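You operate a simulated robot arm through the tools that you are given. There is no shell and no other tool. Be economical: measure what you need, move in short steps, check, and stop when the job is done.

The job below is to be done with a simulated robot arm. You get a single attempt, and the scene is never put back.

## Task
Gauge the beige tray's sample and sort it by the height card.
Fine: OK tray if within 1 mm of the card, else recheck tray; foot up again, arm swung aside.
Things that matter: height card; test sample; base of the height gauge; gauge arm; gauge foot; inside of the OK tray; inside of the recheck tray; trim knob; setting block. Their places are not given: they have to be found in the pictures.

The check looks at the end state, three seconds after you hand in, the way a careful person would. Anything else that was tipped, shoved, dropped, spilled or broken makes it a failure.

## Robot
A 7-joint arm with a two-finger parallel gripper, fixed in place. Base frame: the origin is at the foot of the arm, x ahead of it, y to its left, z up; the work surface is at about z = 0.004. Readings come in m, rad, newtons and seconds.
With the tool pointing down near the work surface it reaches from about 0.24 to 0.62 m from the base axis. Its first joint turns from -1.152 to 1.152 rad. Payload 2.6 kg.
The TCP is the grasp point between the finger pads, 0.03 m short of the fingertips. In the tool frame z runs along the fingers and y along their closing line. Largest opening 0.094 m; finger width 0.028, thickness 0.01; the body of the gripper, 0.05 by 0.096 m, starts 0.055 m behind the TCP.
Orientation is told as [roll, pitch, yaw] about the base's x, y, z axes, in that order, counted from this pose: with the fingers straight down and closing along the base's y, the tool's x points along the base's -x, its y along +y and its z along -z.

## Interface
- The arm moves only by the tool nudge_tool. Its argument "steps" is one flat list of numbers, 7 for each row, row after row: the shift along the base's x, y, z in units of 400 mm (1.0 is 400 mm), then the turn, a rotation vector about the base's x, y, z in units of 45 degrees (1.0 is 45 degrees), then the opening in per cent of the stroke, from 0 (shut) to 100 (fully open). In form: [tx, ty, tz, ax, ay, az, claw, tx, ty, tz, ax, ay, az, claw, ...]. A call has 1 to 8 rows; each row is the pose to reach, as a shift and turn from the pose commanded when the call began. A call with a number of a shift or a turn outside -1 to 1 is refused whole. Rows are played at 5 a second. More than 0.05 m and 0.15 rad between two rows, or a gripper value outside its range, and nothing of the call is played. A pose out of reach is approached as far as the arm can. The call stops where the force on the tool passes 70 N (or 10 N more than at its start, if that is more) or the arm is blocked; 0.2 s more then pass. The fingers move at their own pace (about 0.072 m/s each) and stop on an object; they squeeze with about 37 N. The grip force told is the motor's: it shows also when the fingers shut on nothing. Time passes only in rows, and 0.2 s behind the last, so rows that repeat a pose let the fingers close. The reply holds the time, the measured pose of the TCP, the force on the tool along the base axes, the opening and the grip force, in the units named above and with some noise.
- Cameras (640 x 400 px; columns grow to the right, rows downward): "scene" is fixed at [0.041, 0.4161, 0.5794]; the picture's right is [-0.81, -0.59, 0.00], its down [-0.31, 0.42, -0.85] and it looks along [0.50, -0.69, -0.52] (base axes); focal length 232 px, centre (320, 200). "wrist" rides on the gripper at [-0.037, 0, -0.058] in the tool frame; the picture's right is [0.00, -1.00, 0.00], its down [0.97, 0.00, -0.24] and it looks along [0.24, 0.00, 0.97] (tool axes); focal length 218 px, centre (320, 200).
- capture(camera): a new picture of that camera. The clock stands still meanwhile.
- pixel_to_xyz(camera, pixels): for up to 12 pixels [column, row] of the newest picture of that camera ("zoom" is the newest enlarged one), the place [x, y, z] in the base frame of the surface seen there, good to about 0.002 m, but the place of the scene camera against the robot may be out by one fixed shift of up to 0.025 m in any direction. The clock stands still meanwhile.
- inspect(camera, box): a new picture of the part [left, top, right, bottom] of that camera's present view, enlarged. The clock stands still meanwhile.
- finish_job(): hands the job in; it is judged then, once.

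Work in short steps. Measure before you move; look again where a grasp or a placing could have gone wrong, and mend it. You have 80 turns and 34 pictures in all, those below and enlarged ones among them. Open the gripper and draw the arm clear of the work before you hand the job in, unless the task says otherwise; then end with one line.

The tools are called as name(argument=value, ...) on one line, values as JSON. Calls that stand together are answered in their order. nudge_tool: Moves the arm, as the interface text tells. Its arguments: {"type":"object","properties":{"steps":{"type":"array","items":{"type":"number"}}},"required":["steps"]} The other tools are called the same way: capture (camera) takes a picture; pixel_to_xyz (camera, pixels) gives the place of the surface under pixels of a picture; inspect (camera, box) takes an enlarged picture of a part of a camera's view; finish_job () hands the job in.

At the start:

```text
time_s: 0.0
position: [0.3621, -0.0005, 0.4068]
tool_rot: [0.001, 0.0, 0.0]
force: [0.9, 0.0, 0.2]
gripper_width: 0.0938
finger_force: 0.0
```

scene: 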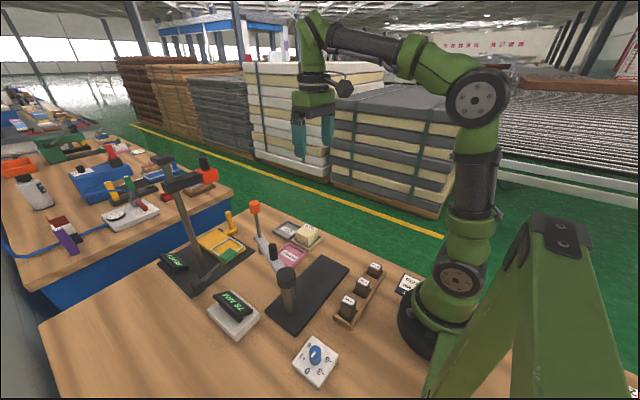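
wrist: 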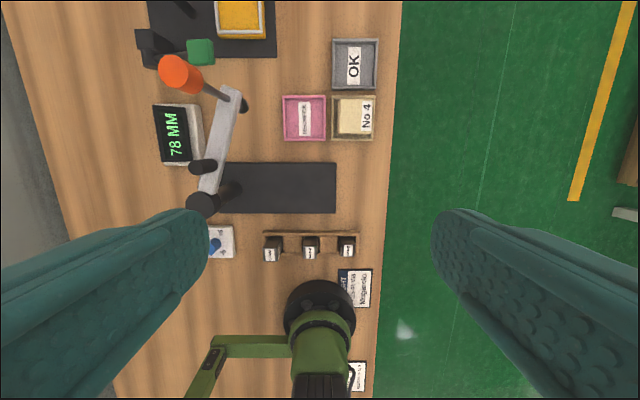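

The wrist view shows the gauge (foot and arm around 180-240, 80-210), display "78 MM", knob, blocks, trays. I enlarge both views to read the labels.

inspect(camera="wrist", box=[130, 0, 400, 170])

inspect(camera="wrist", box=[180, 140, 400, 310])

inspect(camera="scene", box=[150, 190, 440, 390])

```text
2.35 times, centred on (265, 85) of wrist
```

zoom: 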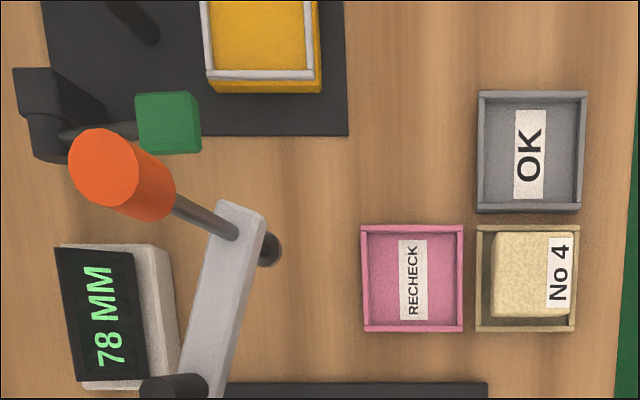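

```text
2.35 times, centred on (290, 225) of wrist
```

zoom: 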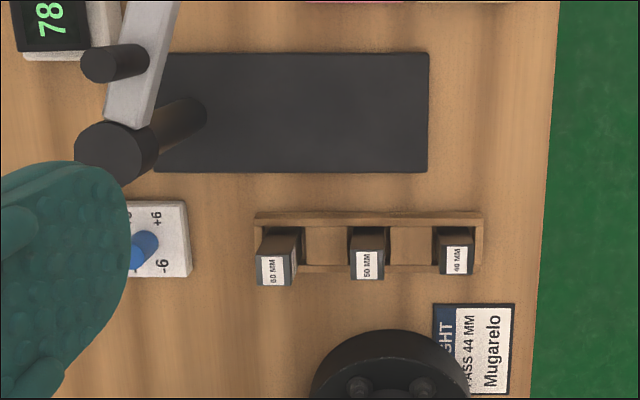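

```text
2.00 times, centred on (295, 290) of scene
```

zoom: 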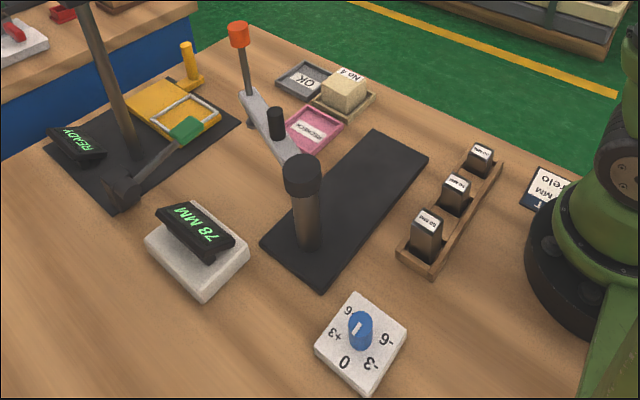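

Card seems to read "PASS 44 MM Mugarelo", a second card lies at wrist (357,375). I measure the key points.

pixel_to_xyz(camera="wrist", pixels=[[180, 73], [234, 97], [203, 166], [203, 203], [355, 80], [304, 135], [352, 117], [272, 255], [310, 254], [346, 254], [215, 245], [357, 288]])

pixel_to_xyz(camera="zoom", pixels=[[237, 32], [250, 90], [276, 115], [302, 170], [305, 240], [252, 122], [343, 85], [425, 218], [455, 182], [480, 150], [360, 325], [345, 345]])

pixel_to_xyz(camera="wrist", pixels=[[330, 165], [334, 212], [240, 212], [245, 105], [222, 130], [333, 40], [376, 40], [284, 97], [326, 97], [375, 138], [333, 138], [357, 375]])

```text
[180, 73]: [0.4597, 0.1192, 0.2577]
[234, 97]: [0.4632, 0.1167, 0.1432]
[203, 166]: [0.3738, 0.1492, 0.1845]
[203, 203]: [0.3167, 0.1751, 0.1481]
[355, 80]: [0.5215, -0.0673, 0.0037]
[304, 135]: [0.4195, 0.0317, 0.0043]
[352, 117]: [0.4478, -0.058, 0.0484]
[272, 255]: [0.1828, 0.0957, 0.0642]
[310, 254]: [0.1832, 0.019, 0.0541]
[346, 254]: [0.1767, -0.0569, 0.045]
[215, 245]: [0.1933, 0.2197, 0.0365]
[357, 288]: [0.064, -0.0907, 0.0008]
```

```text
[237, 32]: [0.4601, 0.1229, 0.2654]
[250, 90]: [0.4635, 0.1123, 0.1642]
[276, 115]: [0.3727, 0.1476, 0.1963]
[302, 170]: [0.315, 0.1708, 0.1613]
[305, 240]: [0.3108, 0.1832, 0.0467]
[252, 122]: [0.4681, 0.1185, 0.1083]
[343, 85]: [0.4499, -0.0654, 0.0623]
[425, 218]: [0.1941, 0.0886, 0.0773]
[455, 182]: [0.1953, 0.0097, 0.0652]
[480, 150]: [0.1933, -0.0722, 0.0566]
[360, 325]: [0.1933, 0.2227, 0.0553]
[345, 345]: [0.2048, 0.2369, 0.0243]
```

```text
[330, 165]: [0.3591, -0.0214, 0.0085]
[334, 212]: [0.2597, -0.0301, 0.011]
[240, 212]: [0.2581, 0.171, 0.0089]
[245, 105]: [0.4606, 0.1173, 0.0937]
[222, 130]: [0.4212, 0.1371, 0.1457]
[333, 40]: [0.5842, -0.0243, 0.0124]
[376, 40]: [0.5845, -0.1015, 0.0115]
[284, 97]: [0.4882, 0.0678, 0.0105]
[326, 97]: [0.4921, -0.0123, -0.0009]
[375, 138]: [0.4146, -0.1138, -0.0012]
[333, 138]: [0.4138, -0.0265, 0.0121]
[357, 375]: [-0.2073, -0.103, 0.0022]
```

Zooming on the cards, the trim knob, and the second card for a firm reading.

inspect(camera="wrist", box=[320, 262, 384, 302])

inspect(camera="scene", box=[280, 325, 360, 390])

inspect(camera="wrist", box=[320, 350, 400, 400])

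```text
10.00 times, centred on (352, 282) of wrist
```

zoom: 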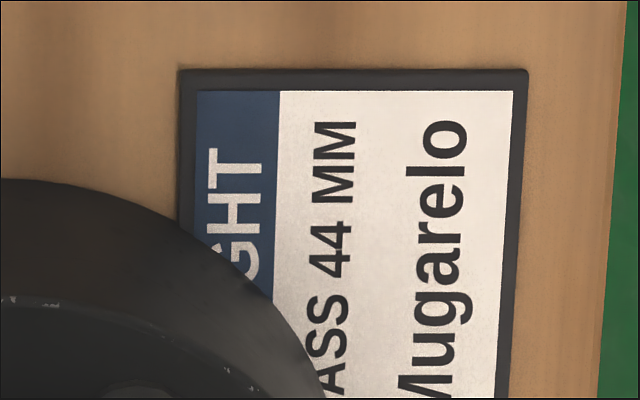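

```text
6.15 times, centred on (320, 358) of scene
```

zoom: 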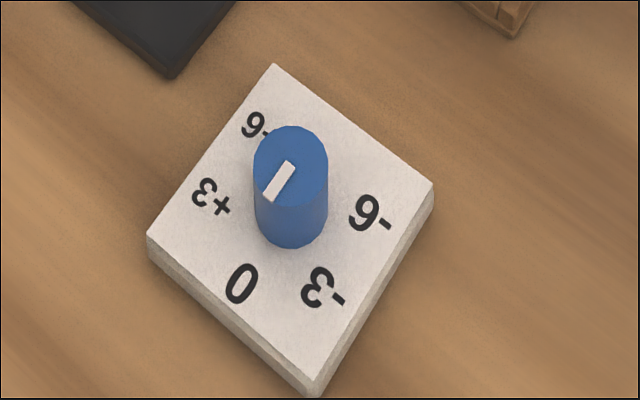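

```text
8.00 times, centred on (360, 375) of wrist
```

zoom: 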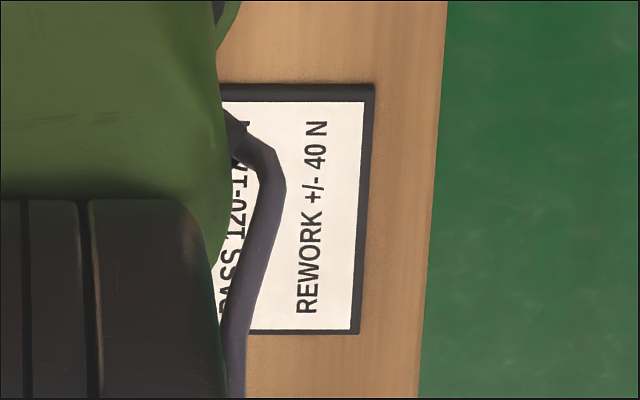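

Card says PASS 44 MM. The 40 mm setting block lies around (0.18,-0.057), inside the upright reach limit, so I approach with the tool tilted (fingers toward the base) and look from above.

nudge_tool(steps=[-0.04, -0.024, -0.086, 0, 0.1, 0, 100, -0.08, -0.048, -0.172, 0, 0.2, 0, 100, -0.12, -0.072, -0.258, 0, 0.3, 0, 100, -0.16, -0.096, -0.344, 0, 0.4, 0, 100, -0.2, -0.12, -0.43, 0, 0.5, 0, 100, -0.23, -0.1425, -0.5175, 0, 0.556, 0, 100, -0.23, -0.1425, -0.5175, 0, 0.556, 0, 100])

capture(camera="wrist")

```text
time_s: 1.6
position: [0.2697, -0.0592, 0.2019]
tool_rot: [0.0, 0.44, -0.001]
force: [0.2, 0.2, 0.8]
gripper_width: 0.0939
finger_force: 0.1
```

```text
25 pictures are left
```

wrist: 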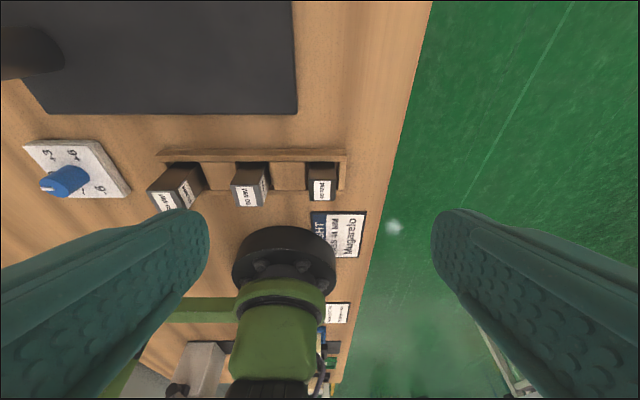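

The 40 block is at about (320,185). I enlarge and measure it.

inspect(camera="wrist", box=[140, 135, 380, 285])

```text
2.67 times, centred on (260, 210) of wrist
```

zoom: 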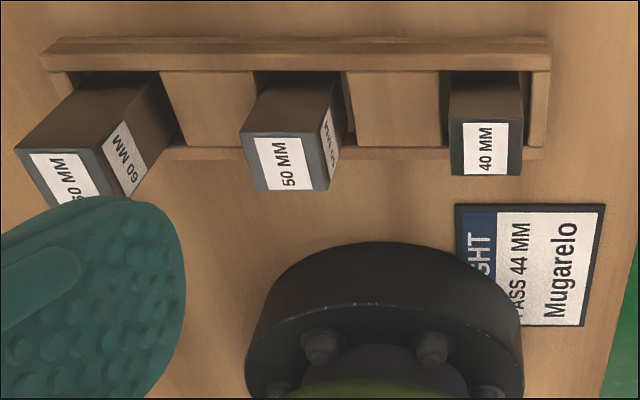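

pixel_to_xyz(camera="zoom", pixels=[[452, 172], [519, 172], [523, 120], [449, 120], [485, 148], [395, 110], [538, 110], [300, 45], [490, 78], [518, 78], [256, 190], [327, 190]])

```text
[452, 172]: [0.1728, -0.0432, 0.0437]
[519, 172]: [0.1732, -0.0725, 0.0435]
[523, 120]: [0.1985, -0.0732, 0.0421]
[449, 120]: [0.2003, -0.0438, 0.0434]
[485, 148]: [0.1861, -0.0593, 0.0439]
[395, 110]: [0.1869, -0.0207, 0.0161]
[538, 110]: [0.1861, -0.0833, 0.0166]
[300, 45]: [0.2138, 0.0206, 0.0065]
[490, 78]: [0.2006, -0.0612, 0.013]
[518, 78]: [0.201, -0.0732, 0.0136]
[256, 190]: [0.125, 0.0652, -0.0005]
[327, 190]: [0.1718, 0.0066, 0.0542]
```

The 40 block's top is centred at (0.1865,-0.058,0.044), rack top at z 0.0165. I lower the tilted gripper around its top, tips staying above the rack.

nudge_tool(steps=[-0.092, 0.0, -0.07, 0, 0, 0, 60, -0.184, 0.0, -0.14, 0, 0, 0, 60, -0.184, 0.0, -0.22, 0, 0, 0, 60, -0.184, 0.0, -0.3, 0, 0, 0, 60, -0.184, 0.0, -0.34, 0, 0, 0, 60, -0.184, 0.0, -0.3675, 0, 0, 0, 60, -0.184, 0.0, -0.3675, 0, 0, 0, 60])

capture(camera="wrist")

```text
time_s: 3.2
position: [0.1953, -0.0581, 0.0532]
tool_rot: [0.0, 0.436, 0.0]
force: [0.7, 0.2, 1.1]
gripper_width: 0.0562
finger_force: 0.1
```

```text
23 pictures are left
```

wrist: 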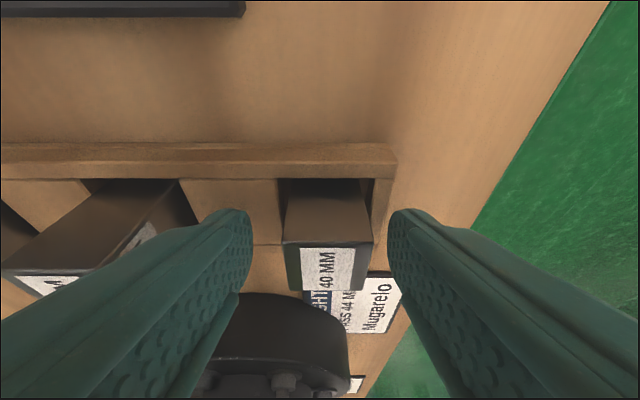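

Block sits between the fingers, ~3 mm toward -y. I shift, close, and lift a little.

nudge_tool(steps=[0, -0.007, 0, 0, 0, 0, 60, 0, -0.007, 0, 0, 0, 0, 0, 0, -0.007, 0, 0, 0, 0, 0, 0, -0.007, 0, 0, 0, 0, 0, 0, -0.007, 0.05, 0, 0, 0, 0, 0, -0.007, 0.12, 0, 0, 0, 0, 0, -0.007, 0.2, 0, 0, 0, 0])

```text
time_s: 4.8
position: [0.1949, -0.0599, 0.134]
tool_rot: [-0.001, 0.436, -0.001]
force: [-0.8, -0.3, -2.8]
gripper_width: 0.0294
finger_force: 36.8
```

Block held. I carry it over the gauge plate spot (0.312,0.013), keeping the tilt, and lower to near plate top.

nudge_tool(steps=[0.08, 0.046, 0, 0, 0, 0, 0, 0.16, 0.092, 0, 0, 0, 0, 0, 0.24, 0.138, 0, 0, 0, 0, 0, 0.3175, 0.1825, 0, 0, 0, 0, 0, 0.3175, 0.1825, -0.08, 0, 0, 0, 0, 0.3175, 0.1825, -0.15, 0, 0, 0, 0, 0.3175, 0.1825, -0.18, 0, 0, 0, 0, 0.3175, 0.1825, -0.18, 0, 0, 0, 0])

capture(camera="wrist")

inspect(camera="scene", box=[200, 190, 440, 340])

```text
time_s: 6.6
position: [0.322, 0.012, 0.0626]
tool_rot: [0.001, 0.435, -0.001]
force: [-0.4, 0.4, -2.6]
gripper_width: 0.0295
finger_force: 36.5
```

```text
22 pictures are left
```

wrist: 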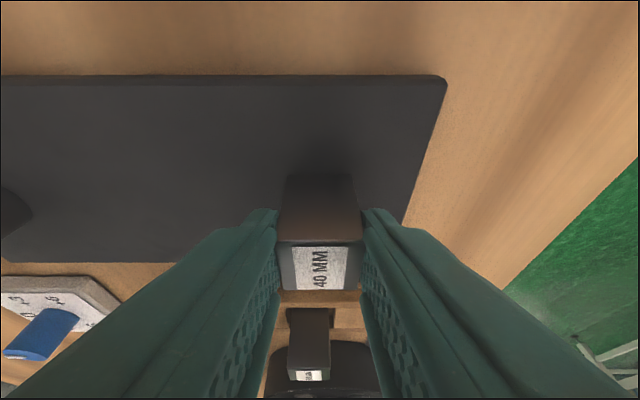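

```text
2.67 times, centred on (320, 265) of scene
```

zoom: 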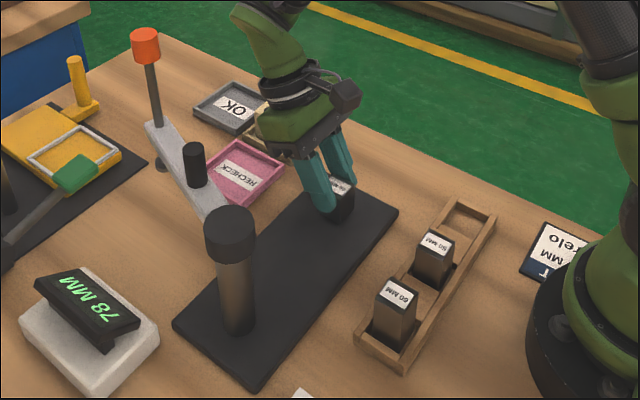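

Block is just above the plate. Lower 2.4 mm and check force.

nudge_tool(steps=[0, 0, -0.003, 0, 0, 0, 0, 0, 0, -0.006, 0, 0, 0, 0, 0, 0, -0.006, 0, 0, 0, 0])

```text
time_s: 7.4
position: [0.3218, 0.0126, 0.0603]
tool_rot: [-0.001, 0.436, -0.001]
force: [-3.3, -1.7, 17.8]
gripper_width: 0.0292
finger_force: 36.8
```

Contact reached (17.8 N up). Release and rise straight.

nudge_tool(steps=[0, 0, 0.0015, 0, 0, 0, 0, 0, 0, 0.0015, 0, 0, 0, 60, 0, 0, 0.0015, 0, 0, 0, 60, 0, 0, 0.06, 0, 0, 0, 60, 0, 0, 0.15, 0, 0, 0, 60, 0, 0, 0.25, 0, 0, 0, 60, 0, 0, 0.36, 0, 0, 0, 60, 0, 0, 0.42, 0, 0, 0, 60])

capture(camera="wrist")

```text
time_s: 9.2
position: [0.3218, 0.0117, 0.2291]
tool_rot: [0.0, 0.437, 0.0]
force: [0.4, -0.1, 0.3]
gripper_width: 0.0567
finger_force: 0.0
```

```text
20 pictures are left
```

wrist: 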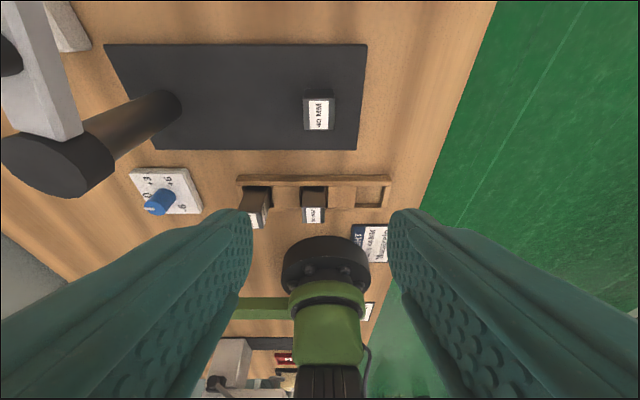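

Block stands on the plate. I measure block top (319,115), plate corners and column.

pixel_to_xyz(camera="wrist", pixels=[[319, 115], [366, 44], [356, 150], [106, 46], [55, 160], [100, 200], [175, 100], [178, 115], [150, 100], [10, 55], [60, 90], [160, 203]])

```text
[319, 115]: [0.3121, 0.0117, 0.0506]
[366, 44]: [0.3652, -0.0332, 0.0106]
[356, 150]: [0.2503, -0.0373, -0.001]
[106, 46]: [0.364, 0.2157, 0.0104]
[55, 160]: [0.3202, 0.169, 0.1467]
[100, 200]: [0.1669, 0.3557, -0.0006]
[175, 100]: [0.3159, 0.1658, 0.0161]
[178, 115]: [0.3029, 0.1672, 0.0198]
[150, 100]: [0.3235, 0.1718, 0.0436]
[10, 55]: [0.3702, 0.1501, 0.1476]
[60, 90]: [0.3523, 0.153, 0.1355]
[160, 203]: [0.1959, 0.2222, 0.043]
```

Now straighten the tool and move above the arm's black pin (about (0.373,0.149), top 0.1845), high enough to clear the orange knob.

nudge_tool(steps=[0, 0, 0.09, 0, -0.15, 0, 60, 0.02, 0.04, 0.18, 0, -0.3, 0, 60, 0.05, 0.12, 0.18, 0, -0.45, 0, 60, 0.08, 0.2, 0.18, 0, -0.556, 0, 60, 0.11, 0.28, 0.18, 0, -0.556, 0, 60, 0.13, 0.3425, 0.18, 0, -0.556, 0, 60, 0.13, 0.3425, 0.18, 0, -0.556, 0, 60])

capture(camera="wrist")

```text
time_s: 10.8
position: [0.3753, 0.1501, 0.2997]
tool_rot: [0.003, 0.0, 0.0]
force: [-0.3, 1.7, 0.3]
gripper_width: 0.0562
finger_force: 0.1
```

```text
19 pictures are left
```

wrist: 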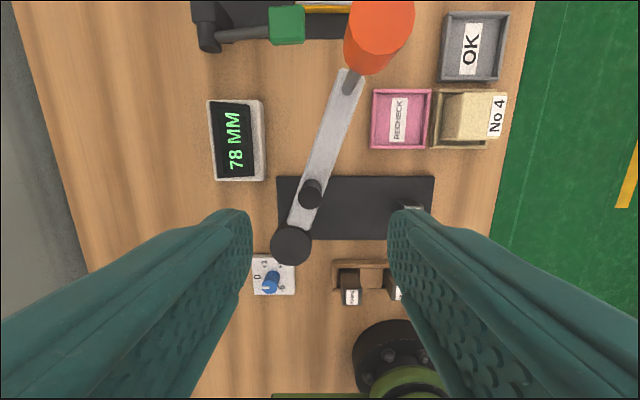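

Measure pin top, knob top, column top.

pixel_to_xyz(camera="wrist", pixels=[[311, 187], [303, 187], [319, 187], [311, 179], [383, 28], [361, 28], [404, 28], [292, 245], [349, 78], [325, 140], [308, 208]])

```text
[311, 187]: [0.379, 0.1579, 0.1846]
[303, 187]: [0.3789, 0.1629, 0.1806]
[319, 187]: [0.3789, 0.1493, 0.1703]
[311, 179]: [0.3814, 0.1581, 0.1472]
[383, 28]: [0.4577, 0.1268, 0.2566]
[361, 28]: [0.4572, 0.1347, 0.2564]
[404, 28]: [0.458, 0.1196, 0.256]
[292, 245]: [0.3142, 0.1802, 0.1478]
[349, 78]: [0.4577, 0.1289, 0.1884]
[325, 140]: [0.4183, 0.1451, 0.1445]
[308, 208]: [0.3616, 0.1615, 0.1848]
```

Pin is centred at ~(0.370,0.158), arm top 0.1445. Turn +10°, descend around the pin and close.

nudge_tool(steps=[-0.0133, 0.02, 0, 0, 0, 0.15, 60, -0.0133, 0.02, -0.1, 0, 0, 0.222, 60, -0.0133, 0.02, -0.2, 0, 0, 0.222, 60, -0.0133, 0.02, -0.26, 0, 0, 0.222, 60, -0.0133, 0.02, -0.298, 0, 0, 0.222, 60, -0.0133, 0.02, -0.298, 0, 0, 0.222, 60])

capture(camera="wrist")

```text
time_s: 12.2
position: [0.3697, 0.1574, 0.1799]
tool_rot: [0.001, -0.001, 0.176]
force: [0.3, -0.4, 0.3]
gripper_width: 0.0564
finger_force: 0.0
```

```text
18 pictures are left
```

wrist: 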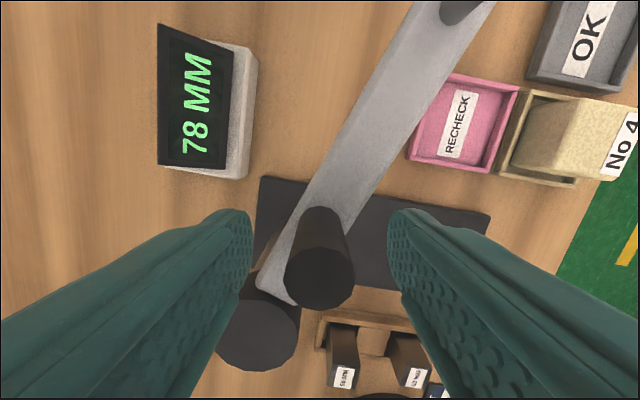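

Pin is centred between the fingers. Close and swing the arm along its arc, gently, to about -64°.

nudge_tool(steps=[0, 0, 0, 0, 0, 0, 0, 0, 0, 0, 0, 0, 0, 0, 0, 0, 0, 0, 0, 0, 0, -0.01, -0.0208, 0, 0, 0, -0.189, 0, -0.023, -0.0398, 0, 0, 0, -0.378, 0, -0.0388, -0.0568, 0, 0, 0, -0.567, 0, -0.0568, -0.0713, 0, 0, 0, -0.756, 0, -0.0768, -0.0828, 0, 0, 0, -0.944, 0])

inspect(camera="scene", box=[200, 170, 440, 320])

```text
time_s: 14.0
position: [0.338, 0.1235, 0.179]
tool_rot: [-0.002, 0.0, -0.571]
force: [4.0, -11.0, -8.7]
gripper_width: 0.0199
finger_force: 45.0
```

```text
2.67 times, centred on (320, 245) of scene
```

zoom: 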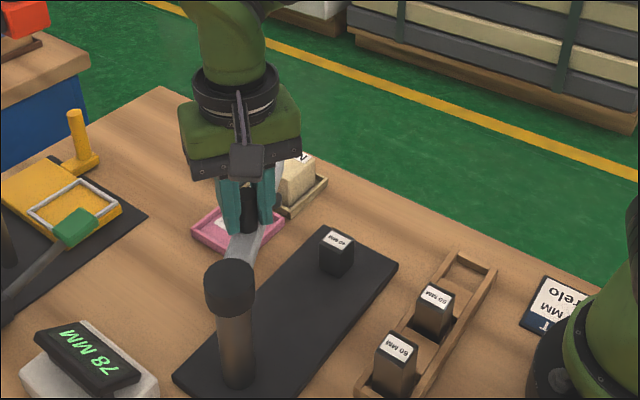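

Arm follows. Continue to about -90°.

nudge_tool(steps=[-0.0215, -0.007, 0, 0, 0, -0.189, 0, -0.044, -0.0115, 0, 0, 0, -0.378, 0, -0.068, -0.0135, 0, 0, 0, -0.567, 0, -0.068, -0.0135, 0, 0, 0, -0.567, 0])

inspect(camera="scene", box=[200, 170, 440, 320])

```text
time_s: 15.0
position: [0.3135, 0.1172, 0.18]
tool_rot: [-0.002, -0.002, -1.019]
force: [0.7, -30.7, -1.6]
gripper_width: 0.0198
finger_force: 45.4
```

```text
2.67 times, centred on (320, 245) of scene
```

zoom: 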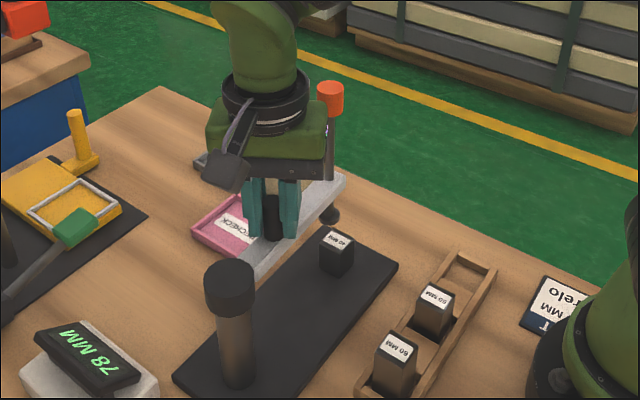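

Arm is over the plate. A 30 N side force shows the radius is a bit tight; relax 2.5 mm toward -y, open, and rise straight for a look.

nudge_tool(steps=[0, -0.006, 0, 0, 0, 0, 0, 0, -0.006, 0, 0, 0, 0, 40, 0, -0.006, 0, 0, 0, 0, 40, 0, -0.006, 0.1, 0, 0, 0, 40, 0, -0.006, 0.2, 0, 0, 0, 40, 0, -0.006, 0.3, 0, 0, 0, 40, 0, -0.006, 0.3, 0, 0, 0, 40])

capture(camera="wrist")

inspect(camera="scene", box=[260, 190, 380, 265])

```text
time_s: 16.6
position: [0.3129, 0.1166, 0.2999]
tool_rot: [0.0, 0.001, -1.013]
force: [0.6, -0.4, 0.0]
gripper_width: 0.0379
finger_force: 0.0
```

```text
15 pictures are left
```

wrist: 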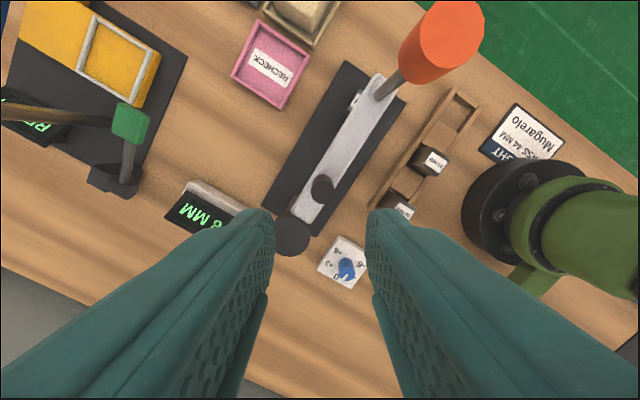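

```text
5.33 times, centred on (320, 228) of scene
```

zoom: 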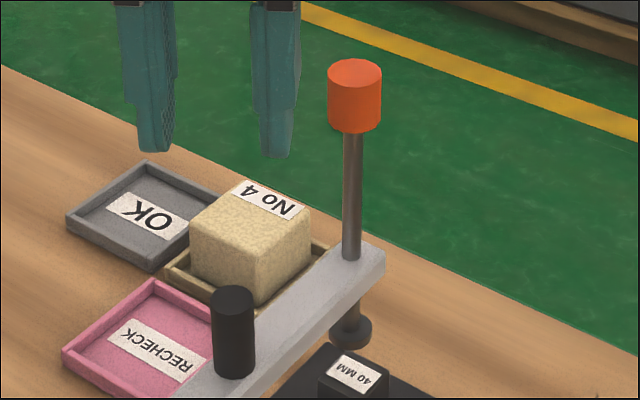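

Measuring pin, knob, arm end and column, plus foot and block in the scene zoom.

pixel_to_xyz(camera="wrist", pixels=[[322, 186], [453, 33], [432, 33], [474, 33], [453, 12], [453, 55], [382, 90], [291, 236], [360, 105], [340, 140], [406, 100], [316, 236]])

pixel_to_xyz(camera="zoom", pixels=[[354, 66], [233, 293], [350, 335], [335, 338], [371, 335], [353, 372], [353, 250]])

```text
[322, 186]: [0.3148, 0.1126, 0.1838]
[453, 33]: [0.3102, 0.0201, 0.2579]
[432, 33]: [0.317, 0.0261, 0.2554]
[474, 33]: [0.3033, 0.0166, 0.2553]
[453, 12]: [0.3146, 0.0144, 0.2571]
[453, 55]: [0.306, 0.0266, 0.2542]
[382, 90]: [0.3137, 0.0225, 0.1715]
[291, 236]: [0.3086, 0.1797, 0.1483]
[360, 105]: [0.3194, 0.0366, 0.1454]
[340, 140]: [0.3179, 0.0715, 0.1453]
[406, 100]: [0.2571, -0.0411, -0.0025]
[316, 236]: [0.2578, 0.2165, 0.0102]
```

```text
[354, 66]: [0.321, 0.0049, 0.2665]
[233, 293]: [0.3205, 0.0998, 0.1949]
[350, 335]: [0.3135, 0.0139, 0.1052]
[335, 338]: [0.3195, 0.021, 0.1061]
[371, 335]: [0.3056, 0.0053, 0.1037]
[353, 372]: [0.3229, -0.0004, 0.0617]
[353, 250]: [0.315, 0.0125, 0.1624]
```

Foot axis (0.310,0.020) versus block centre (0.312,0.012): foot lands on the block. Move to grip the orange knob (top 0.2577).

nudge_tool(steps=[-0.002, -0.08, 0.05, 0, 0, 0, 60, -0.004, -0.17, 0.05, 0, 0, 0, 60, -0.007, -0.241, 0.05, 0, 0, 0, 60, -0.007, -0.241, 0.05, 0, 0, 0, 60, -0.007, -0.241, -0.05, 0, 0, 0, 60, -0.007, -0.241, -0.125, 0, 0, 0, 60, -0.007, -0.241, -0.125, 0, 0, 0, 60])

capture(camera="wrist")

```text
time_s: 18.2
position: [0.3088, 0.0195, 0.25]
tool_rot: [-0.001, 0.0, -1.012]
force: [0.2, -0.5, -0.3]
gripper_width: 0.0566
finger_force: 0.0
```

```text
13 pictures are left
```

wrist: 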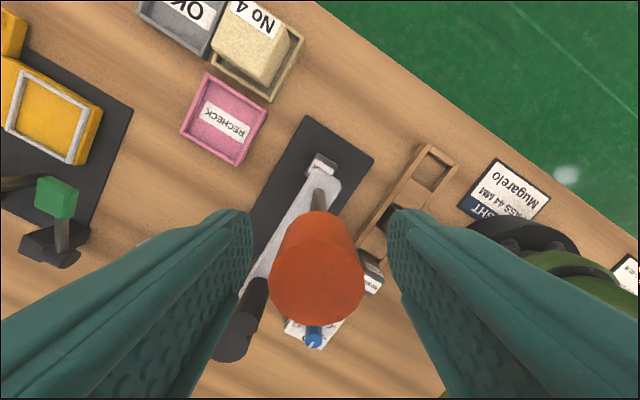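

Knob is centred between the fingers. Close and lower 30 mm.

nudge_tool(steps=[0, 0, 0, 0, 0, 0, 0, 0, 0, 0, 0, 0, 0, 0, 0, 0, 0, 0, 0, 0, 0, 0, 0, -0.025, 0, 0, 0, 0, 0, 0, -0.05, 0, 0, 0, 0, 0, 0, -0.075, 0, 0, 0, 0, 0, 0, -0.075, 0, 0, 0, 0])

```text
time_s: 19.8
position: [0.3085, 0.0208, 0.2214]
tool_rot: [0.002, -0.002, -1.012]
force: [18.6, 8.9, 1.7]
gripper_width: 0.0254
finger_force: 44.8
```

Lowered ~29 mm with a small side force; ease 1 mm sideways and go on down 5 mm.

nudge_tool(steps=[0.0025, 0.0015, -0.005, 0, 0, 0, 0, 0.0025, 0.0015, -0.01, 0, 0, 0, 0, 0.0025, 0.0015, -0.0125, 0, 0, 0, 0, 0.0025, 0.0015, -0.0125, 0, 0, 0, 0])

```text
time_s: 20.8
position: [0.3092, 0.0221, 0.2155]
tool_rot: [-0.002, -0.001, -1.013]
force: [2.8, 3.8, 0.0]
gripper_width: 0.0255
finger_force: 45.4
```

No contact yet (Fz≈0). Lower further in 1 mm steps.

nudge_tool(steps=[0, 0, -0.0025, 0, 0, 0, 0, 0, 0, -0.005, 0, 0, 0, 0, 0, 0, -0.0075, 0, 0, 0, 0, 0, 0, -0.0075, 0, 0, 0, 0])

```text
time_s: 21.8
position: [0.31, 0.021, 0.2135]
tool_rot: [0.001, 0.002, -1.015]
force: [-6.1, -1.4, 10.7]
gripper_width: 0.0256
finger_force: 44.9
```

Fz 10.7 N: contact. Read the display.

inspect(camera="scene", box=[200, 190, 380, 350])

```text
2.50 times, centred on (290, 270) of scene
```

zoom: 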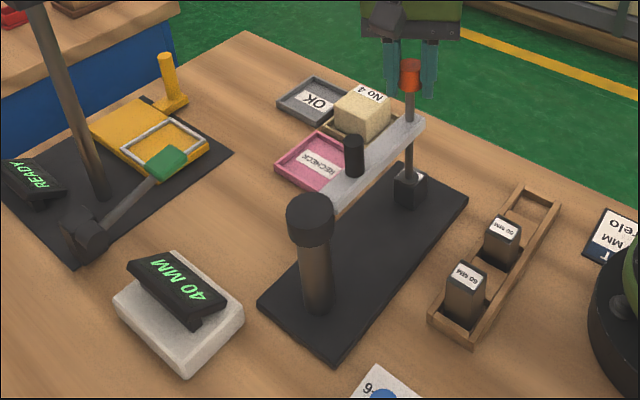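

It reads 40 MM. Press 1 mm more to confirm firm contact.

nudge_tool(steps=[0, 0, -0.0025, 0, 0, 0, 0, 0, 0, -0.005, 0, 0, 0, 0, 0, 0, -0.005, 0, 0, 0, 0])

inspect(camera="scene", box=[220, 240, 340, 315])

```text
time_s: 22.6
position: [0.3096, 0.0215, 0.2118]
tool_rot: [0.006, -0.003, -1.014]
force: [-12.2, -2.8, 42.6]
gripper_width: 0.0258
finger_force: 45.0
```

```text
5.33 times, centred on (280, 278) of scene
```

zoom: 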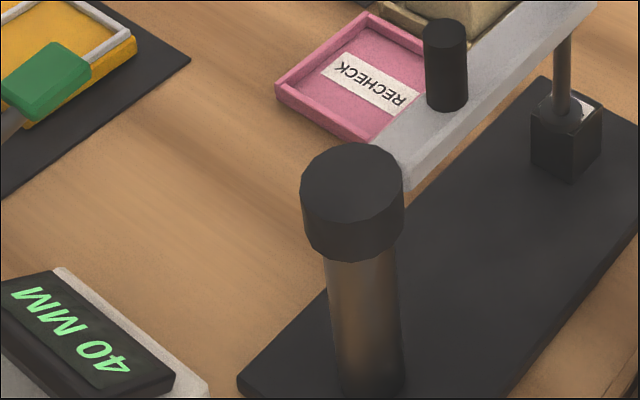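

Contact firm at 42 N, still 40 MM on the 40 block: trim is right. Raise the foot back 40 mm, release, rise.

nudge_tool(steps=[0, 0, 0.03, 0, 0, 0, 0, 0, 0, 0.065, 0, 0, 0, 0, 0, 0, 0.1, 0, 0, 0, 0, 0, 0, 0.1, 0, 0, 0, 0, 0, 0, 0.1, 0, 0, 0, 60, 0, 0, 0.1, 0, 0, 0, 60, 0, 0, 0.2, 0, 0, 0, 60, 0, 0, 0.26, 0, 0, 0, 60])

inspect(camera="scene", box=[200, 190, 380, 350])

```text
time_s: 24.4
position: [0.3099, 0.0209, 0.3156]
tool_rot: [0.0, 0.001, -1.012]
force: [-0.4, 0.6, 0.2]
gripper_width: 0.0564
finger_force: 0.0
```

```text
2.50 times, centred on (290, 270) of scene
```

zoom: 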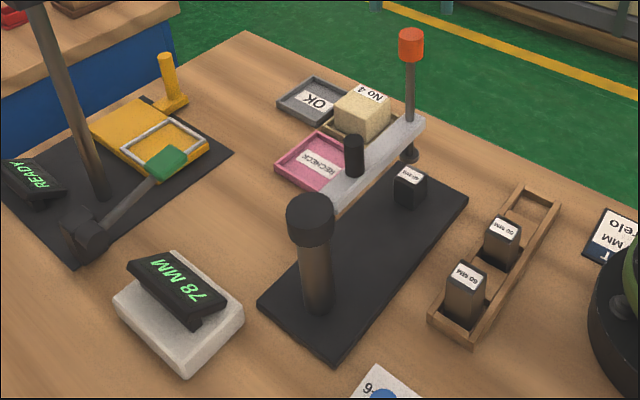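

Foot is up (78 MM), block undisturbed. Go back to the pin at (0.314,0.114).

nudge_tool(steps=[0.004, 0.08, 0, 0, 0, 0, 60, 0.008, 0.16, 0, 0, 0, 0, 60, 0.0105, 0.232, 0, 0, 0, 0, 60, 0.0105, 0.232, -0.1, 0, 0, 0, 60, 0.0105, 0.232, -0.2, 0, 0, 0, 60, 0.0105, 0.232, -0.3, 0, 0, 0, 60, 0.0105, 0.232, -0.339, 0, 0, 0, 60, 0.0105, 0.232, -0.339, 0, 0, 0, 0])

```text
time_s: 26.2
position: [0.3144, 0.1129, 0.178]
tool_rot: [0.001, -0.002, -1.014]
force: [0.9, -4.6, -2.9]
gripper_width: 0.0198
finger_force: 18.8
```

Pin gripped (width 0.0198). Swing the arm back along the arc.

nudge_tool(steps=[0, 0, 0, 0, 0, 0, 0, 0.021, 0.004, 0, 0, 0, 0.178, 0, 0.042, 0.009, 0, 0, 0, 0.356, 0, 0.061, 0.017, 0, 0, 0, 0.533, 0, 0.08, 0.028, 0, 0, 0, 0.711, 0, 0.0965, 0.041, 0, 0, 0, 0.889, 0, 0.104, 0.0483, 0, 0, 0, 0.98, 0, 0.104, 0.0483, 0, 0, 0, 0.98, 0])

```text
time_s: 28.0
position: [0.3559, 0.1321, 0.1784]
tool_rot: [-0.002, -0.001, -0.241]
force: [14.2, -12.7, -20.1]
gripper_width: 0.0199
finger_force: 44.9
```

Continue to the parked angle, then release and rise.

nudge_tool(steps=[0.009, 0.006, 0, 0, 0, 0.089, 0, 0.021, 0.023, 0, 0, 0, 0.267, 0, 0.031, 0.042, 0, 0, 0, 0.444, 0, 0.0385, 0.062, 0, 0, 0, 0.617, 0, 0.0385, 0.062, 0, 0, 0, 0.617, 0, 0.0385, 0.062, 0, 0, 0, 0.617, 60, 0.0385, 0.062, 0.03, 0, 0, 0.617, 60, 0.0385, 0.062, 0.15, 0, 0, 0.617, 60])

```text
time_s: 29.8
position: [0.369, 0.1579, 0.238]
tool_rot: [0.001, 0.001, 0.243]
force: [-0.1, 0.4, 0.9]
gripper_width: 0.0564
finger_force: 0.1
```

Arm parked. Bring the gripper back to yaw 0 above the block.

nudge_tool(steps=[0, 0, 0.12, 0, 0, -0.15, 60, 0, -0.03, 0.155, 0, 0, -0.309, 60, -0.006, -0.13, 0.155, 0, 0, -0.309, 60, -0.012, -0.23, 0.155, 0, 0, -0.309, 60, -0.02, -0.32, 0.1, 0, 0, -0.309, 60, -0.0225, -0.365, 0.03, 0, 0, -0.309, 60, -0.0225, -0.365, 0.03, 0, 0, -0.309, 60])

capture(camera="wrist")

```text
time_s: 31.4
position: [0.3623, 0.011, 0.2513]
tool_rot: [-0.001, 0.0, 0.0]
force: [-0.3, -0.4, -0.6]
gripper_width: 0.0564
finger_force: 0.1
```

```text
9 pictures are left
```

wrist: 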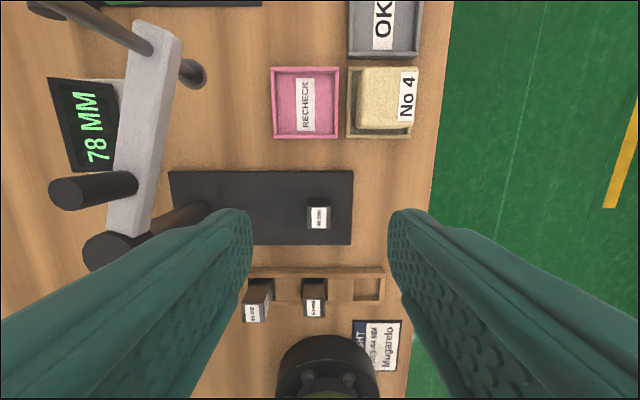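

Measure block, rack slot, sample and trays now from this close view.

pixel_to_xyz(camera="wrist", pixels=[[319, 218], [308, 228], [330, 207], [356, 278], [382, 278], [370, 298], [388, 97], [358, 72], [419, 72], [358, 128], [408, 128], [305, 130]])

```text
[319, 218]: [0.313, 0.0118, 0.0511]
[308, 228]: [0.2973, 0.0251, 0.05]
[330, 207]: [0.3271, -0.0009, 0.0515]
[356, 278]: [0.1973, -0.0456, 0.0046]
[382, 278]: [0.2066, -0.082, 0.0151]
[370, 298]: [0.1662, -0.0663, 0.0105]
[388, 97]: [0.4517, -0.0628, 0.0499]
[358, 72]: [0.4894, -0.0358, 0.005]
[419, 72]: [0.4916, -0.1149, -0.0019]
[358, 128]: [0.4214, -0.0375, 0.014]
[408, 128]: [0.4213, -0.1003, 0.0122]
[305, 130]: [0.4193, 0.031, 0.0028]
```

Block still at (0.312,0.012). Tilt 25° and descend onto it.

nudge_tool(steps=[-0.03, 0.0025, -0.05, 0, 0.14, 0, 60, -0.06, 0.0025, -0.1, 0, 0.28, 0, 60, -0.1008, 0.0025, -0.17, 0, 0.42, 0, 60, -0.1008, 0.0025, -0.26, 0, 0.556, 0, 60, -0.1008, 0.0025, -0.36, 0, 0.556, 0, 60, -0.1008, 0.0025, -0.44, 0, 0.556, 0, 60, -0.1008, 0.0025, -0.477, 0, 0.556, 0, 60, -0.1008, 0.0025, -0.477, 0, 0.556, 0, 60])

```text
time_s: 33.2
position: [0.3218, 0.0131, 0.0595]
tool_rot: [0.0, 0.437, -0.002]
force: [0.2, 0.0, 0.1]
gripper_width: 0.0565
finger_force: 0.0
```

Close, lift and carry back over the rack slot (block centre (0.1865,-0.0585)).

nudge_tool(steps=[0, 0, 0, 0, 0, 0, 0, 0, 0, 0, 0, 0, 0, 0, 0, 0, 0.08, 0, 0, 0, 0, 0, 0, 0.2, 0, 0, 0, 0, -0.08, -0.046, 0.2, 0, 0, 0, 0, -0.16, -0.092, 0.2, 0, 0, 0, 0, -0.24, -0.138, 0.2, 0, 0, 0, 0, -0.3145, -0.181, 0.2, 0, 0, 0, 0])

```text
time_s: 35.0
position: [0.1956, -0.0598, 0.1387]
tool_rot: [0.0, 0.437, -0.001]
force: [0.2, -0.4, -2.7]
gripper_width: 0.0297
finger_force: 37.1
```

Held (2.7 N). Lower to just above the rack and look.

nudge_tool(steps=[0, 0, -0.08, 0, 0, 0, 0, 0, 0, -0.155, 0, 0, 0, 0, 0, 0, -0.155, 0, 0, 0, 0])

capture(camera="wrist")

```text
time_s: 35.8
position: [0.1951, -0.0587, 0.0766]
tool_rot: [0.0, 0.436, -0.003]
force: [-0.2, -0.1, -3.5]
gripper_width: 0.0295
finger_force: 37.3
```

```text
8 pictures are left
```

wrist: 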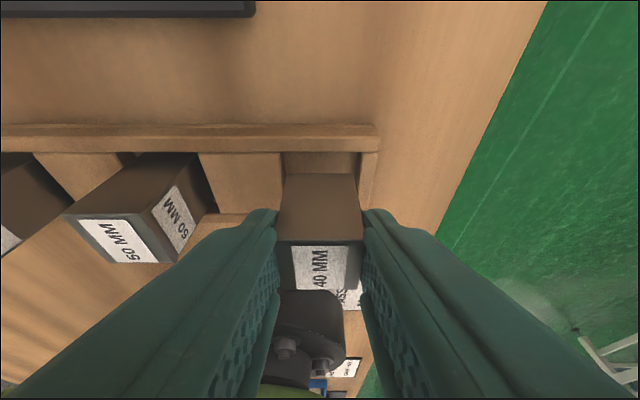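

Aligned with the slot. Lower in.

nudge_tool(steps=[0, 0, -0.02, 0, 0, 0, 0, 0, 0, -0.035, 0, 0, 0, 0, 0, 0, -0.045, 0, 0, 0, 0, 0, 0, -0.052, 0, 0, 0, 0, 0, 0, -0.052, 0, 0, 0, 0])

```text
time_s: 37.0
position: [0.1956, -0.0577, 0.057]
tool_rot: [0.001, 0.436, -0.002]
force: [0.7, 0.1, -2.8]
gripper_width: 0.0295
finger_force: 37.0
```

Free descent, inside the slot with no contact. Continue a few mm.

nudge_tool(steps=[0, 0, -0.003, 0, 0, 0, 0, 0, 0, -0.006, 0, 0, 0, 0, 0, 0, -0.006, 0, 0, 0, 0])

```text
time_s: 37.8
position: [0.195, -0.0591, 0.0537]
tool_rot: [0.002, 0.437, -0.001]
force: [0.1, 0.1, -1.6]
gripper_width: 0.0297
finger_force: 37.0
```

Almost seated; 0.8 mm more, release, rise.

nudge_tool(steps=[0, 0, -0.002, 0, 0, 0, 0, 0, 0, -0.002, 0, 0, 0, 60, 0, 0, -0.002, 0, 0, 0, 60, 0, 0, 0.06, 0, 0, 0, 60, 0, 0, 0.17, 0, 0, 0, 60, 0.05, 0, 0.28, 0, 0, 0, 80, 0.12, 0, 0.38, 0, 0, 0, 80, 0.2, 0, 0.46, 0, 0, 0, 80])

capture(camera="wrist")

```text
time_s: 39.6
position: [0.2756, -0.0603, 0.2406]
tool_rot: [0.001, 0.434, 0.0]
force: [0.5, 0.3, -0.1]
gripper_width: 0.0752
finger_force: 0.0
```

```text
7 pictures are left
```

wrist: 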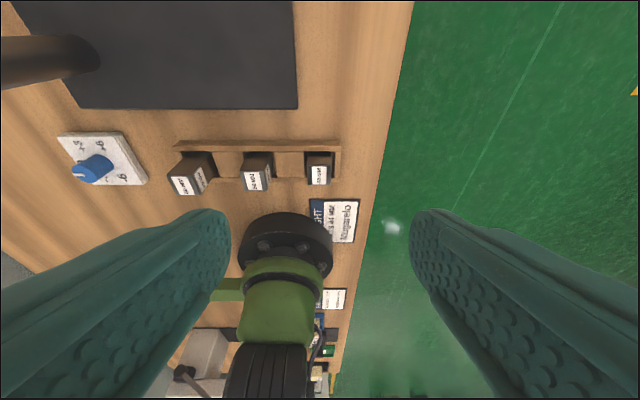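

Block is back in its slot. Straighten up and go above the sample.

nudge_tool(steps=[0.09, -0.003, 0, 0, -0.14, 0, 100, 0.18, -0.006, 0, 0, -0.28, 0, 100, 0.27, -0.01, 0, 0, -0.42, 0, 100, 0.36, -0.012, -0.05, 0, -0.556, 0, 100, 0.441, -0.012, -0.1, 0, -0.556, 0, 100, 0.441, -0.012, -0.1, 0, -0.556, 0, 100])

capture(camera="wrist")

```text
time_s: 41.0
position: [0.4533, -0.065, 0.1982]
tool_rot: [0.0, 0.0, 0.0]
force: [0.7, -0.6, 0.5]
gripper_width: 0.0941
finger_force: 0.0
```

```text
6 pictures are left
```

wrist: 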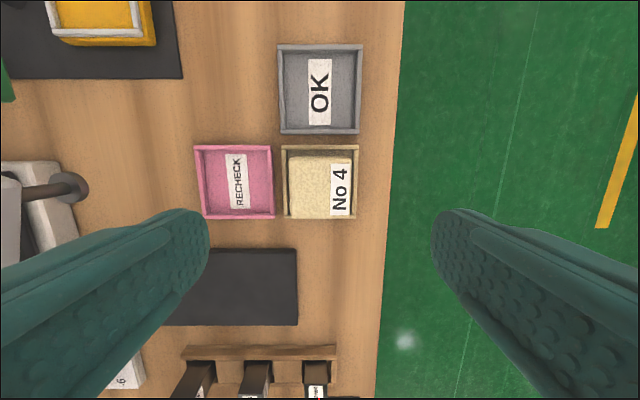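

Measure sample edges and tray edges.

pixel_to_xyz(camera="wrist", pixels=[[290, 190], [349, 190], [320, 160], [320, 214], [284, 195], [357, 195], [320, 148], [292, 90], [350, 90], [213, 190], [264, 190], [320, 128]])

```text
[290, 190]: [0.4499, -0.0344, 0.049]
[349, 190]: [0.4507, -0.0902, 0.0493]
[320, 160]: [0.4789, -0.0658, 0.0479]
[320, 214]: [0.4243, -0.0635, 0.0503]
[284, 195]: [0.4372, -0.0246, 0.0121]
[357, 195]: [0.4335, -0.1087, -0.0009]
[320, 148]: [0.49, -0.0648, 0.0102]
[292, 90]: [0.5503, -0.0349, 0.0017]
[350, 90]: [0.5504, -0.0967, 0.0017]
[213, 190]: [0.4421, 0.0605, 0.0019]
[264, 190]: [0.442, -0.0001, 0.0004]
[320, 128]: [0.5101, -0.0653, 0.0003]
```

Sample centre (0.451,-0.0625), ~58 mm square, top 0.049. Descend so the tips stay above tray walls, grip and lift slightly.

nudge_tool(steps=[-0.006, 0.006, -0.1, 0, 0, 0, 100, -0.006, 0.006, -0.2, 0, 0, 0, 100, -0.006, 0.006, -0.3, 0, 0, 0, 100, -0.006, 0.006, -0.37, 0, 0, 0, 100, -0.006, 0.006, -0.37, 0, 0, 0, 0, -0.006, 0.006, -0.37, 0, 0, 0, 0, -0.006, 0.006, -0.37, 0, 0, 0, 0])

```text
time_s: 42.6
position: [0.4503, -0.0616, 0.05]
tool_rot: [-0.001, 0.0, -0.001]
force: [0.1, 0.6, 0.3]
gripper_width: 0.0634
finger_force: 36.8
```

Gripped (63 mm). Lift 90 mm and carry over the plate under the foot's measuring spot (0.311,0.0205).

nudge_tool(steps=[0, 0, 0.08, 0, 0, 0, 0, 0, 0, 0.18, 0, 0, 0, 0, -0.08, 0.047, 0.22, 0, 0, 0, 0, -0.17, 0.1, 0.22, 0, 0, 0, 0, -0.26, 0.153, 0.22, 0, 0, 0, 0, -0.35, 0.206, 0.2, 0, 0, 0, 0, -0.35, 0.206, 0.1, 0, 0, 0, 0, -0.35, 0.206, 0.04, 0, 0, 0, 0])

```text
time_s: 44.4
position: [0.3081, 0.0208, 0.0673]
tool_rot: [0.001, 0.0, 0.001]
force: [0.6, -0.2, -0.3]
gripper_width: 0.0633
finger_force: 37.3
```

Lower in small steps toward plate contact.

nudge_tool(steps=[0.006, 0, -0.01, 0, 0, 0, 0, 0.006, 0, -0.018, 0, 0, 0, 0, 0.006, 0, -0.022, 0, 0, 0, 0, 0.006, 0, -0.022, 0, 0, 0, 0])

```text
time_s: 45.4
position: [0.3111, 0.0195, 0.0584]
tool_rot: [0.0, -0.001, -0.001]
force: [0.3, -0.2, -0.3]
gripper_width: 0.0634
finger_force: 36.8
```

nudge_tool(steps=[0, 0, -0.003, 0, 0, 0, 0, 0, 0, -0.005, 0, 0, 0, 0, 0, 0, -0.005, 0, 0, 0, 0])

```text
time_s: 46.2
position: [0.312, 0.0207, 0.0567]
tool_rot: [0.001, -0.003, -0.002]
force: [-13.8, -0.1, 42.5]
gripper_width: 0.0634
finger_force: 37.0
```

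Contact reached (42 N). Back off slightly, release, and rise.

nudge_tool(steps=[0, 0, 0.002, 0, 0, 0, 0, 0, 0, 0.002, 0, 0, 0, 100, 0, 0, 0.002, 0, 0, 0, 100, 0, 0, 0.1, 0, 0, 0, 100, 0, 0, 0.22, 0, 0, 0, 100, 0, 0, 0.34, 0, 0, 0, 100, 0, 0, 0.46, 0, 0, 0, 60, 0, 0, 0.58, 0, 0, 0, 60])

```text
time_s: 48.0
position: [0.3134, 0.0209, 0.2868]
tool_rot: [0.0, 0.0, 0.0]
force: [-1.0, -1.1, 0.3]
gripper_width: 0.0567
finger_force: 0.0
```

Now back to the pin at (0.369,0.158), yaw +10°, descend and close.

nudge_tool(steps=[0.04, 0.1, 0.04, 0, 0, 0.11, 60, 0.08, 0.2, 0.04, 0, 0, 0.222, 60, 0.12, 0.29, 0.04, 0, 0, 0.222, 60, 0.139, 0.3425, 0.0, 0, 0, 0.222, 60, 0.139, 0.3425, -0.1, 0, 0, 0.222, 60, 0.139, 0.3425, -0.2, 0, 0, 0.222, 60, 0.139, 0.3425, -0.267, 0, 0, 0.222, 60, 0.139, 0.3425, -0.267, 0, 0, 0.222, 0])

```text
time_s: 49.8
position: [0.3684, 0.1558, 0.1805]
tool_rot: [0.001, 0.0, 0.174]
force: [-1.7, 0.5, -1.4]
gripper_width: 0.0199
finger_force: 18.4
```

Pin gripped. Swing toward the sample.

nudge_tool(steps=[0, 0, 0, 0, 0, 0, 0, -0.004, -0.022, 0, 0, 0, -0.178, 0, -0.0125, -0.042, 0, 0, 0, -0.356, 0, -0.0255, -0.059, 0, 0, 0, -0.533, 0, -0.041, -0.0745, 0, 0, 0, -0.711, 0, -0.058, -0.0875, 0, 0, 0, -0.85, 0, -0.077, -0.098, 0, 0, 0, -0.99, 0, -0.077, -0.098, 0, 0, 0, -0.99, 0])

```text
time_s: 51.6
position: [0.3345, 0.1216, 0.18]
tool_rot: [0.002, 0.008, -0.603]
force: [-11.1, 27.8, -24.0]
gripper_width: 0.0198
finger_force: 45.0
```

Continue to the same measuring position (pin at ~(0.314,0.114)).

nudge_tool(steps=[-0.02, -0.004, 0, 0, 0, -0.14, 0, -0.041, -0.009, 0, 0, 0, -0.28, 0, -0.0605, -0.011, 0, 0, 0, -0.42, 0, -0.0605, -0.011, 0, 0, 0, -0.42, 0])

```text
time_s: 52.6
position: [0.3125, 0.1165, 0.1797]
tool_rot: [0.002, 0.004, -0.934]
force: [-0.8, 30.4, -29.1]
gripper_width: 0.02
finger_force: 45.0
```

Release and rise to 0.31.

nudge_tool(steps=[0, 0.003, 0, 0, 0, 0, 0, 0, 0.003, 0, 0, 0, 0, 60, 0, 0.003, 0, 0, 0, 0, 60, 0, 0.003, 0.1, 0, 0, 0, 60, 0, 0.003, 0.22, 0, 0, 0, 60, 0, 0.003, 0.34, 0, 0, 0, 60, -0.003, -0.08, 0.34, 0, 0, 0, 60, -0.003, -0.08, 0.34, 0, 0, 0, 60])

capture(camera="wrist")

```text
time_s: 54.4
position: [0.3114, 0.0819, 0.3163]
tool_rot: [0.0, -0.001, -0.933]
force: [0.6, -0.3, 0.3]
gripper_width: 0.0562
finger_force: 0.1
```

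```text
5 pictures are left
```

wrist: 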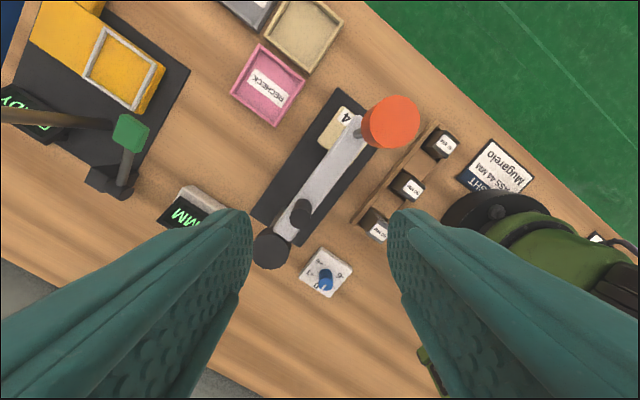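

Arm lies over the sample. Measure the knob top and pin.

pixel_to_xyz(camera="wrist", pixels=[[396, 120], [380, 120], [412, 120], [396, 104], [396, 136], [303, 211], [335, 135], [345, 112]])

```text
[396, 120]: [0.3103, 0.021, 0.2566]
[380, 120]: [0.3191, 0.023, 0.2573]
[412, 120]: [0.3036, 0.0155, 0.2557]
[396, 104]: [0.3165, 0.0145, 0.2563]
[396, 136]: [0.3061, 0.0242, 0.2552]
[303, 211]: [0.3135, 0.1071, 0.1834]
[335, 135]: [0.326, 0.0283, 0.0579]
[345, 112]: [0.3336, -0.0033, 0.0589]
```

Knob axis at (0.3103,0.0205). Move over, descend, close.

nudge_tool(steps=[-0.0015, -0.08, 0, 0, 0, 0, 60, -0.0025, -0.153, 0, 0, 0, 0, 60, -0.0025, -0.153, 0, 0, 0, 0, 60, -0.0025, -0.153, -0.08, 0, 0, 0, 60, -0.0025, -0.153, -0.166, 0, 0, 0, 60, -0.0025, -0.153, -0.166, 0, 0, 0, 0, -0.0025, -0.153, -0.166, 0, 0, 0, 0, -0.0025, -0.153, -0.166, 0, 0, 0, 0])

```text
time_s: 56.2
position: [0.3106, 0.0208, 0.2502]
tool_rot: [0.0, -0.001, -0.933]
force: [1.2, -1.4, -2.4]
gripper_width: 0.0252
finger_force: 45.1
```

Gripped. Lower 26 mm, and check for contact.

nudge_tool(steps=[0, 0, -0.025, 0, 0, 0, 0, 0, 0, -0.05, 0, 0, 0, 0, 0, 0, -0.065, 0, 0, 0, 0, 0, 0, -0.065, 0, 0, 0, 0])

```text
time_s: 57.2
position: [0.3098, 0.0192, 0.2241]
tool_rot: [0.001, 0.0, -0.932]
force: [1.2, -1.8, 1.7]
gripper_width: 0.0255
finger_force: 44.9
```

Down 26 mm, no contact. Lower 3 mm more.

nudge_tool(steps=[0, 0, -0.0025, 0, 0, 0, 0, 0, 0, -0.005, 0, 0, 0, 0, 0, 0, -0.0075, 0, 0, 0, 0, 0, 0, -0.0075, 0, 0, 0, 0])

```text
time_s: 58.2
position: [0.3108, 0.0202, 0.2216]
tool_rot: [0.0, 0.002, -0.935]
force: [1.2, -6.4, 0.4]
gripper_width: 0.0256
finger_force: 45.2
```

Still no contact at 29 mm. Next 2 mm.

nudge_tool(steps=[0, 0, -0.0025, 0, 0, 0, 0, 0, 0, -0.005, 0, 0, 0, 0, 0, 0, -0.005, 0, 0, 0, 0])

```text
time_s: 59.0
position: [0.3095, 0.0205, 0.2195]
tool_rot: [0.001, -0.001, -0.935]
force: [0.0, -9.9, 1.2]
gripper_width: 0.0254
finger_force: 44.6
```

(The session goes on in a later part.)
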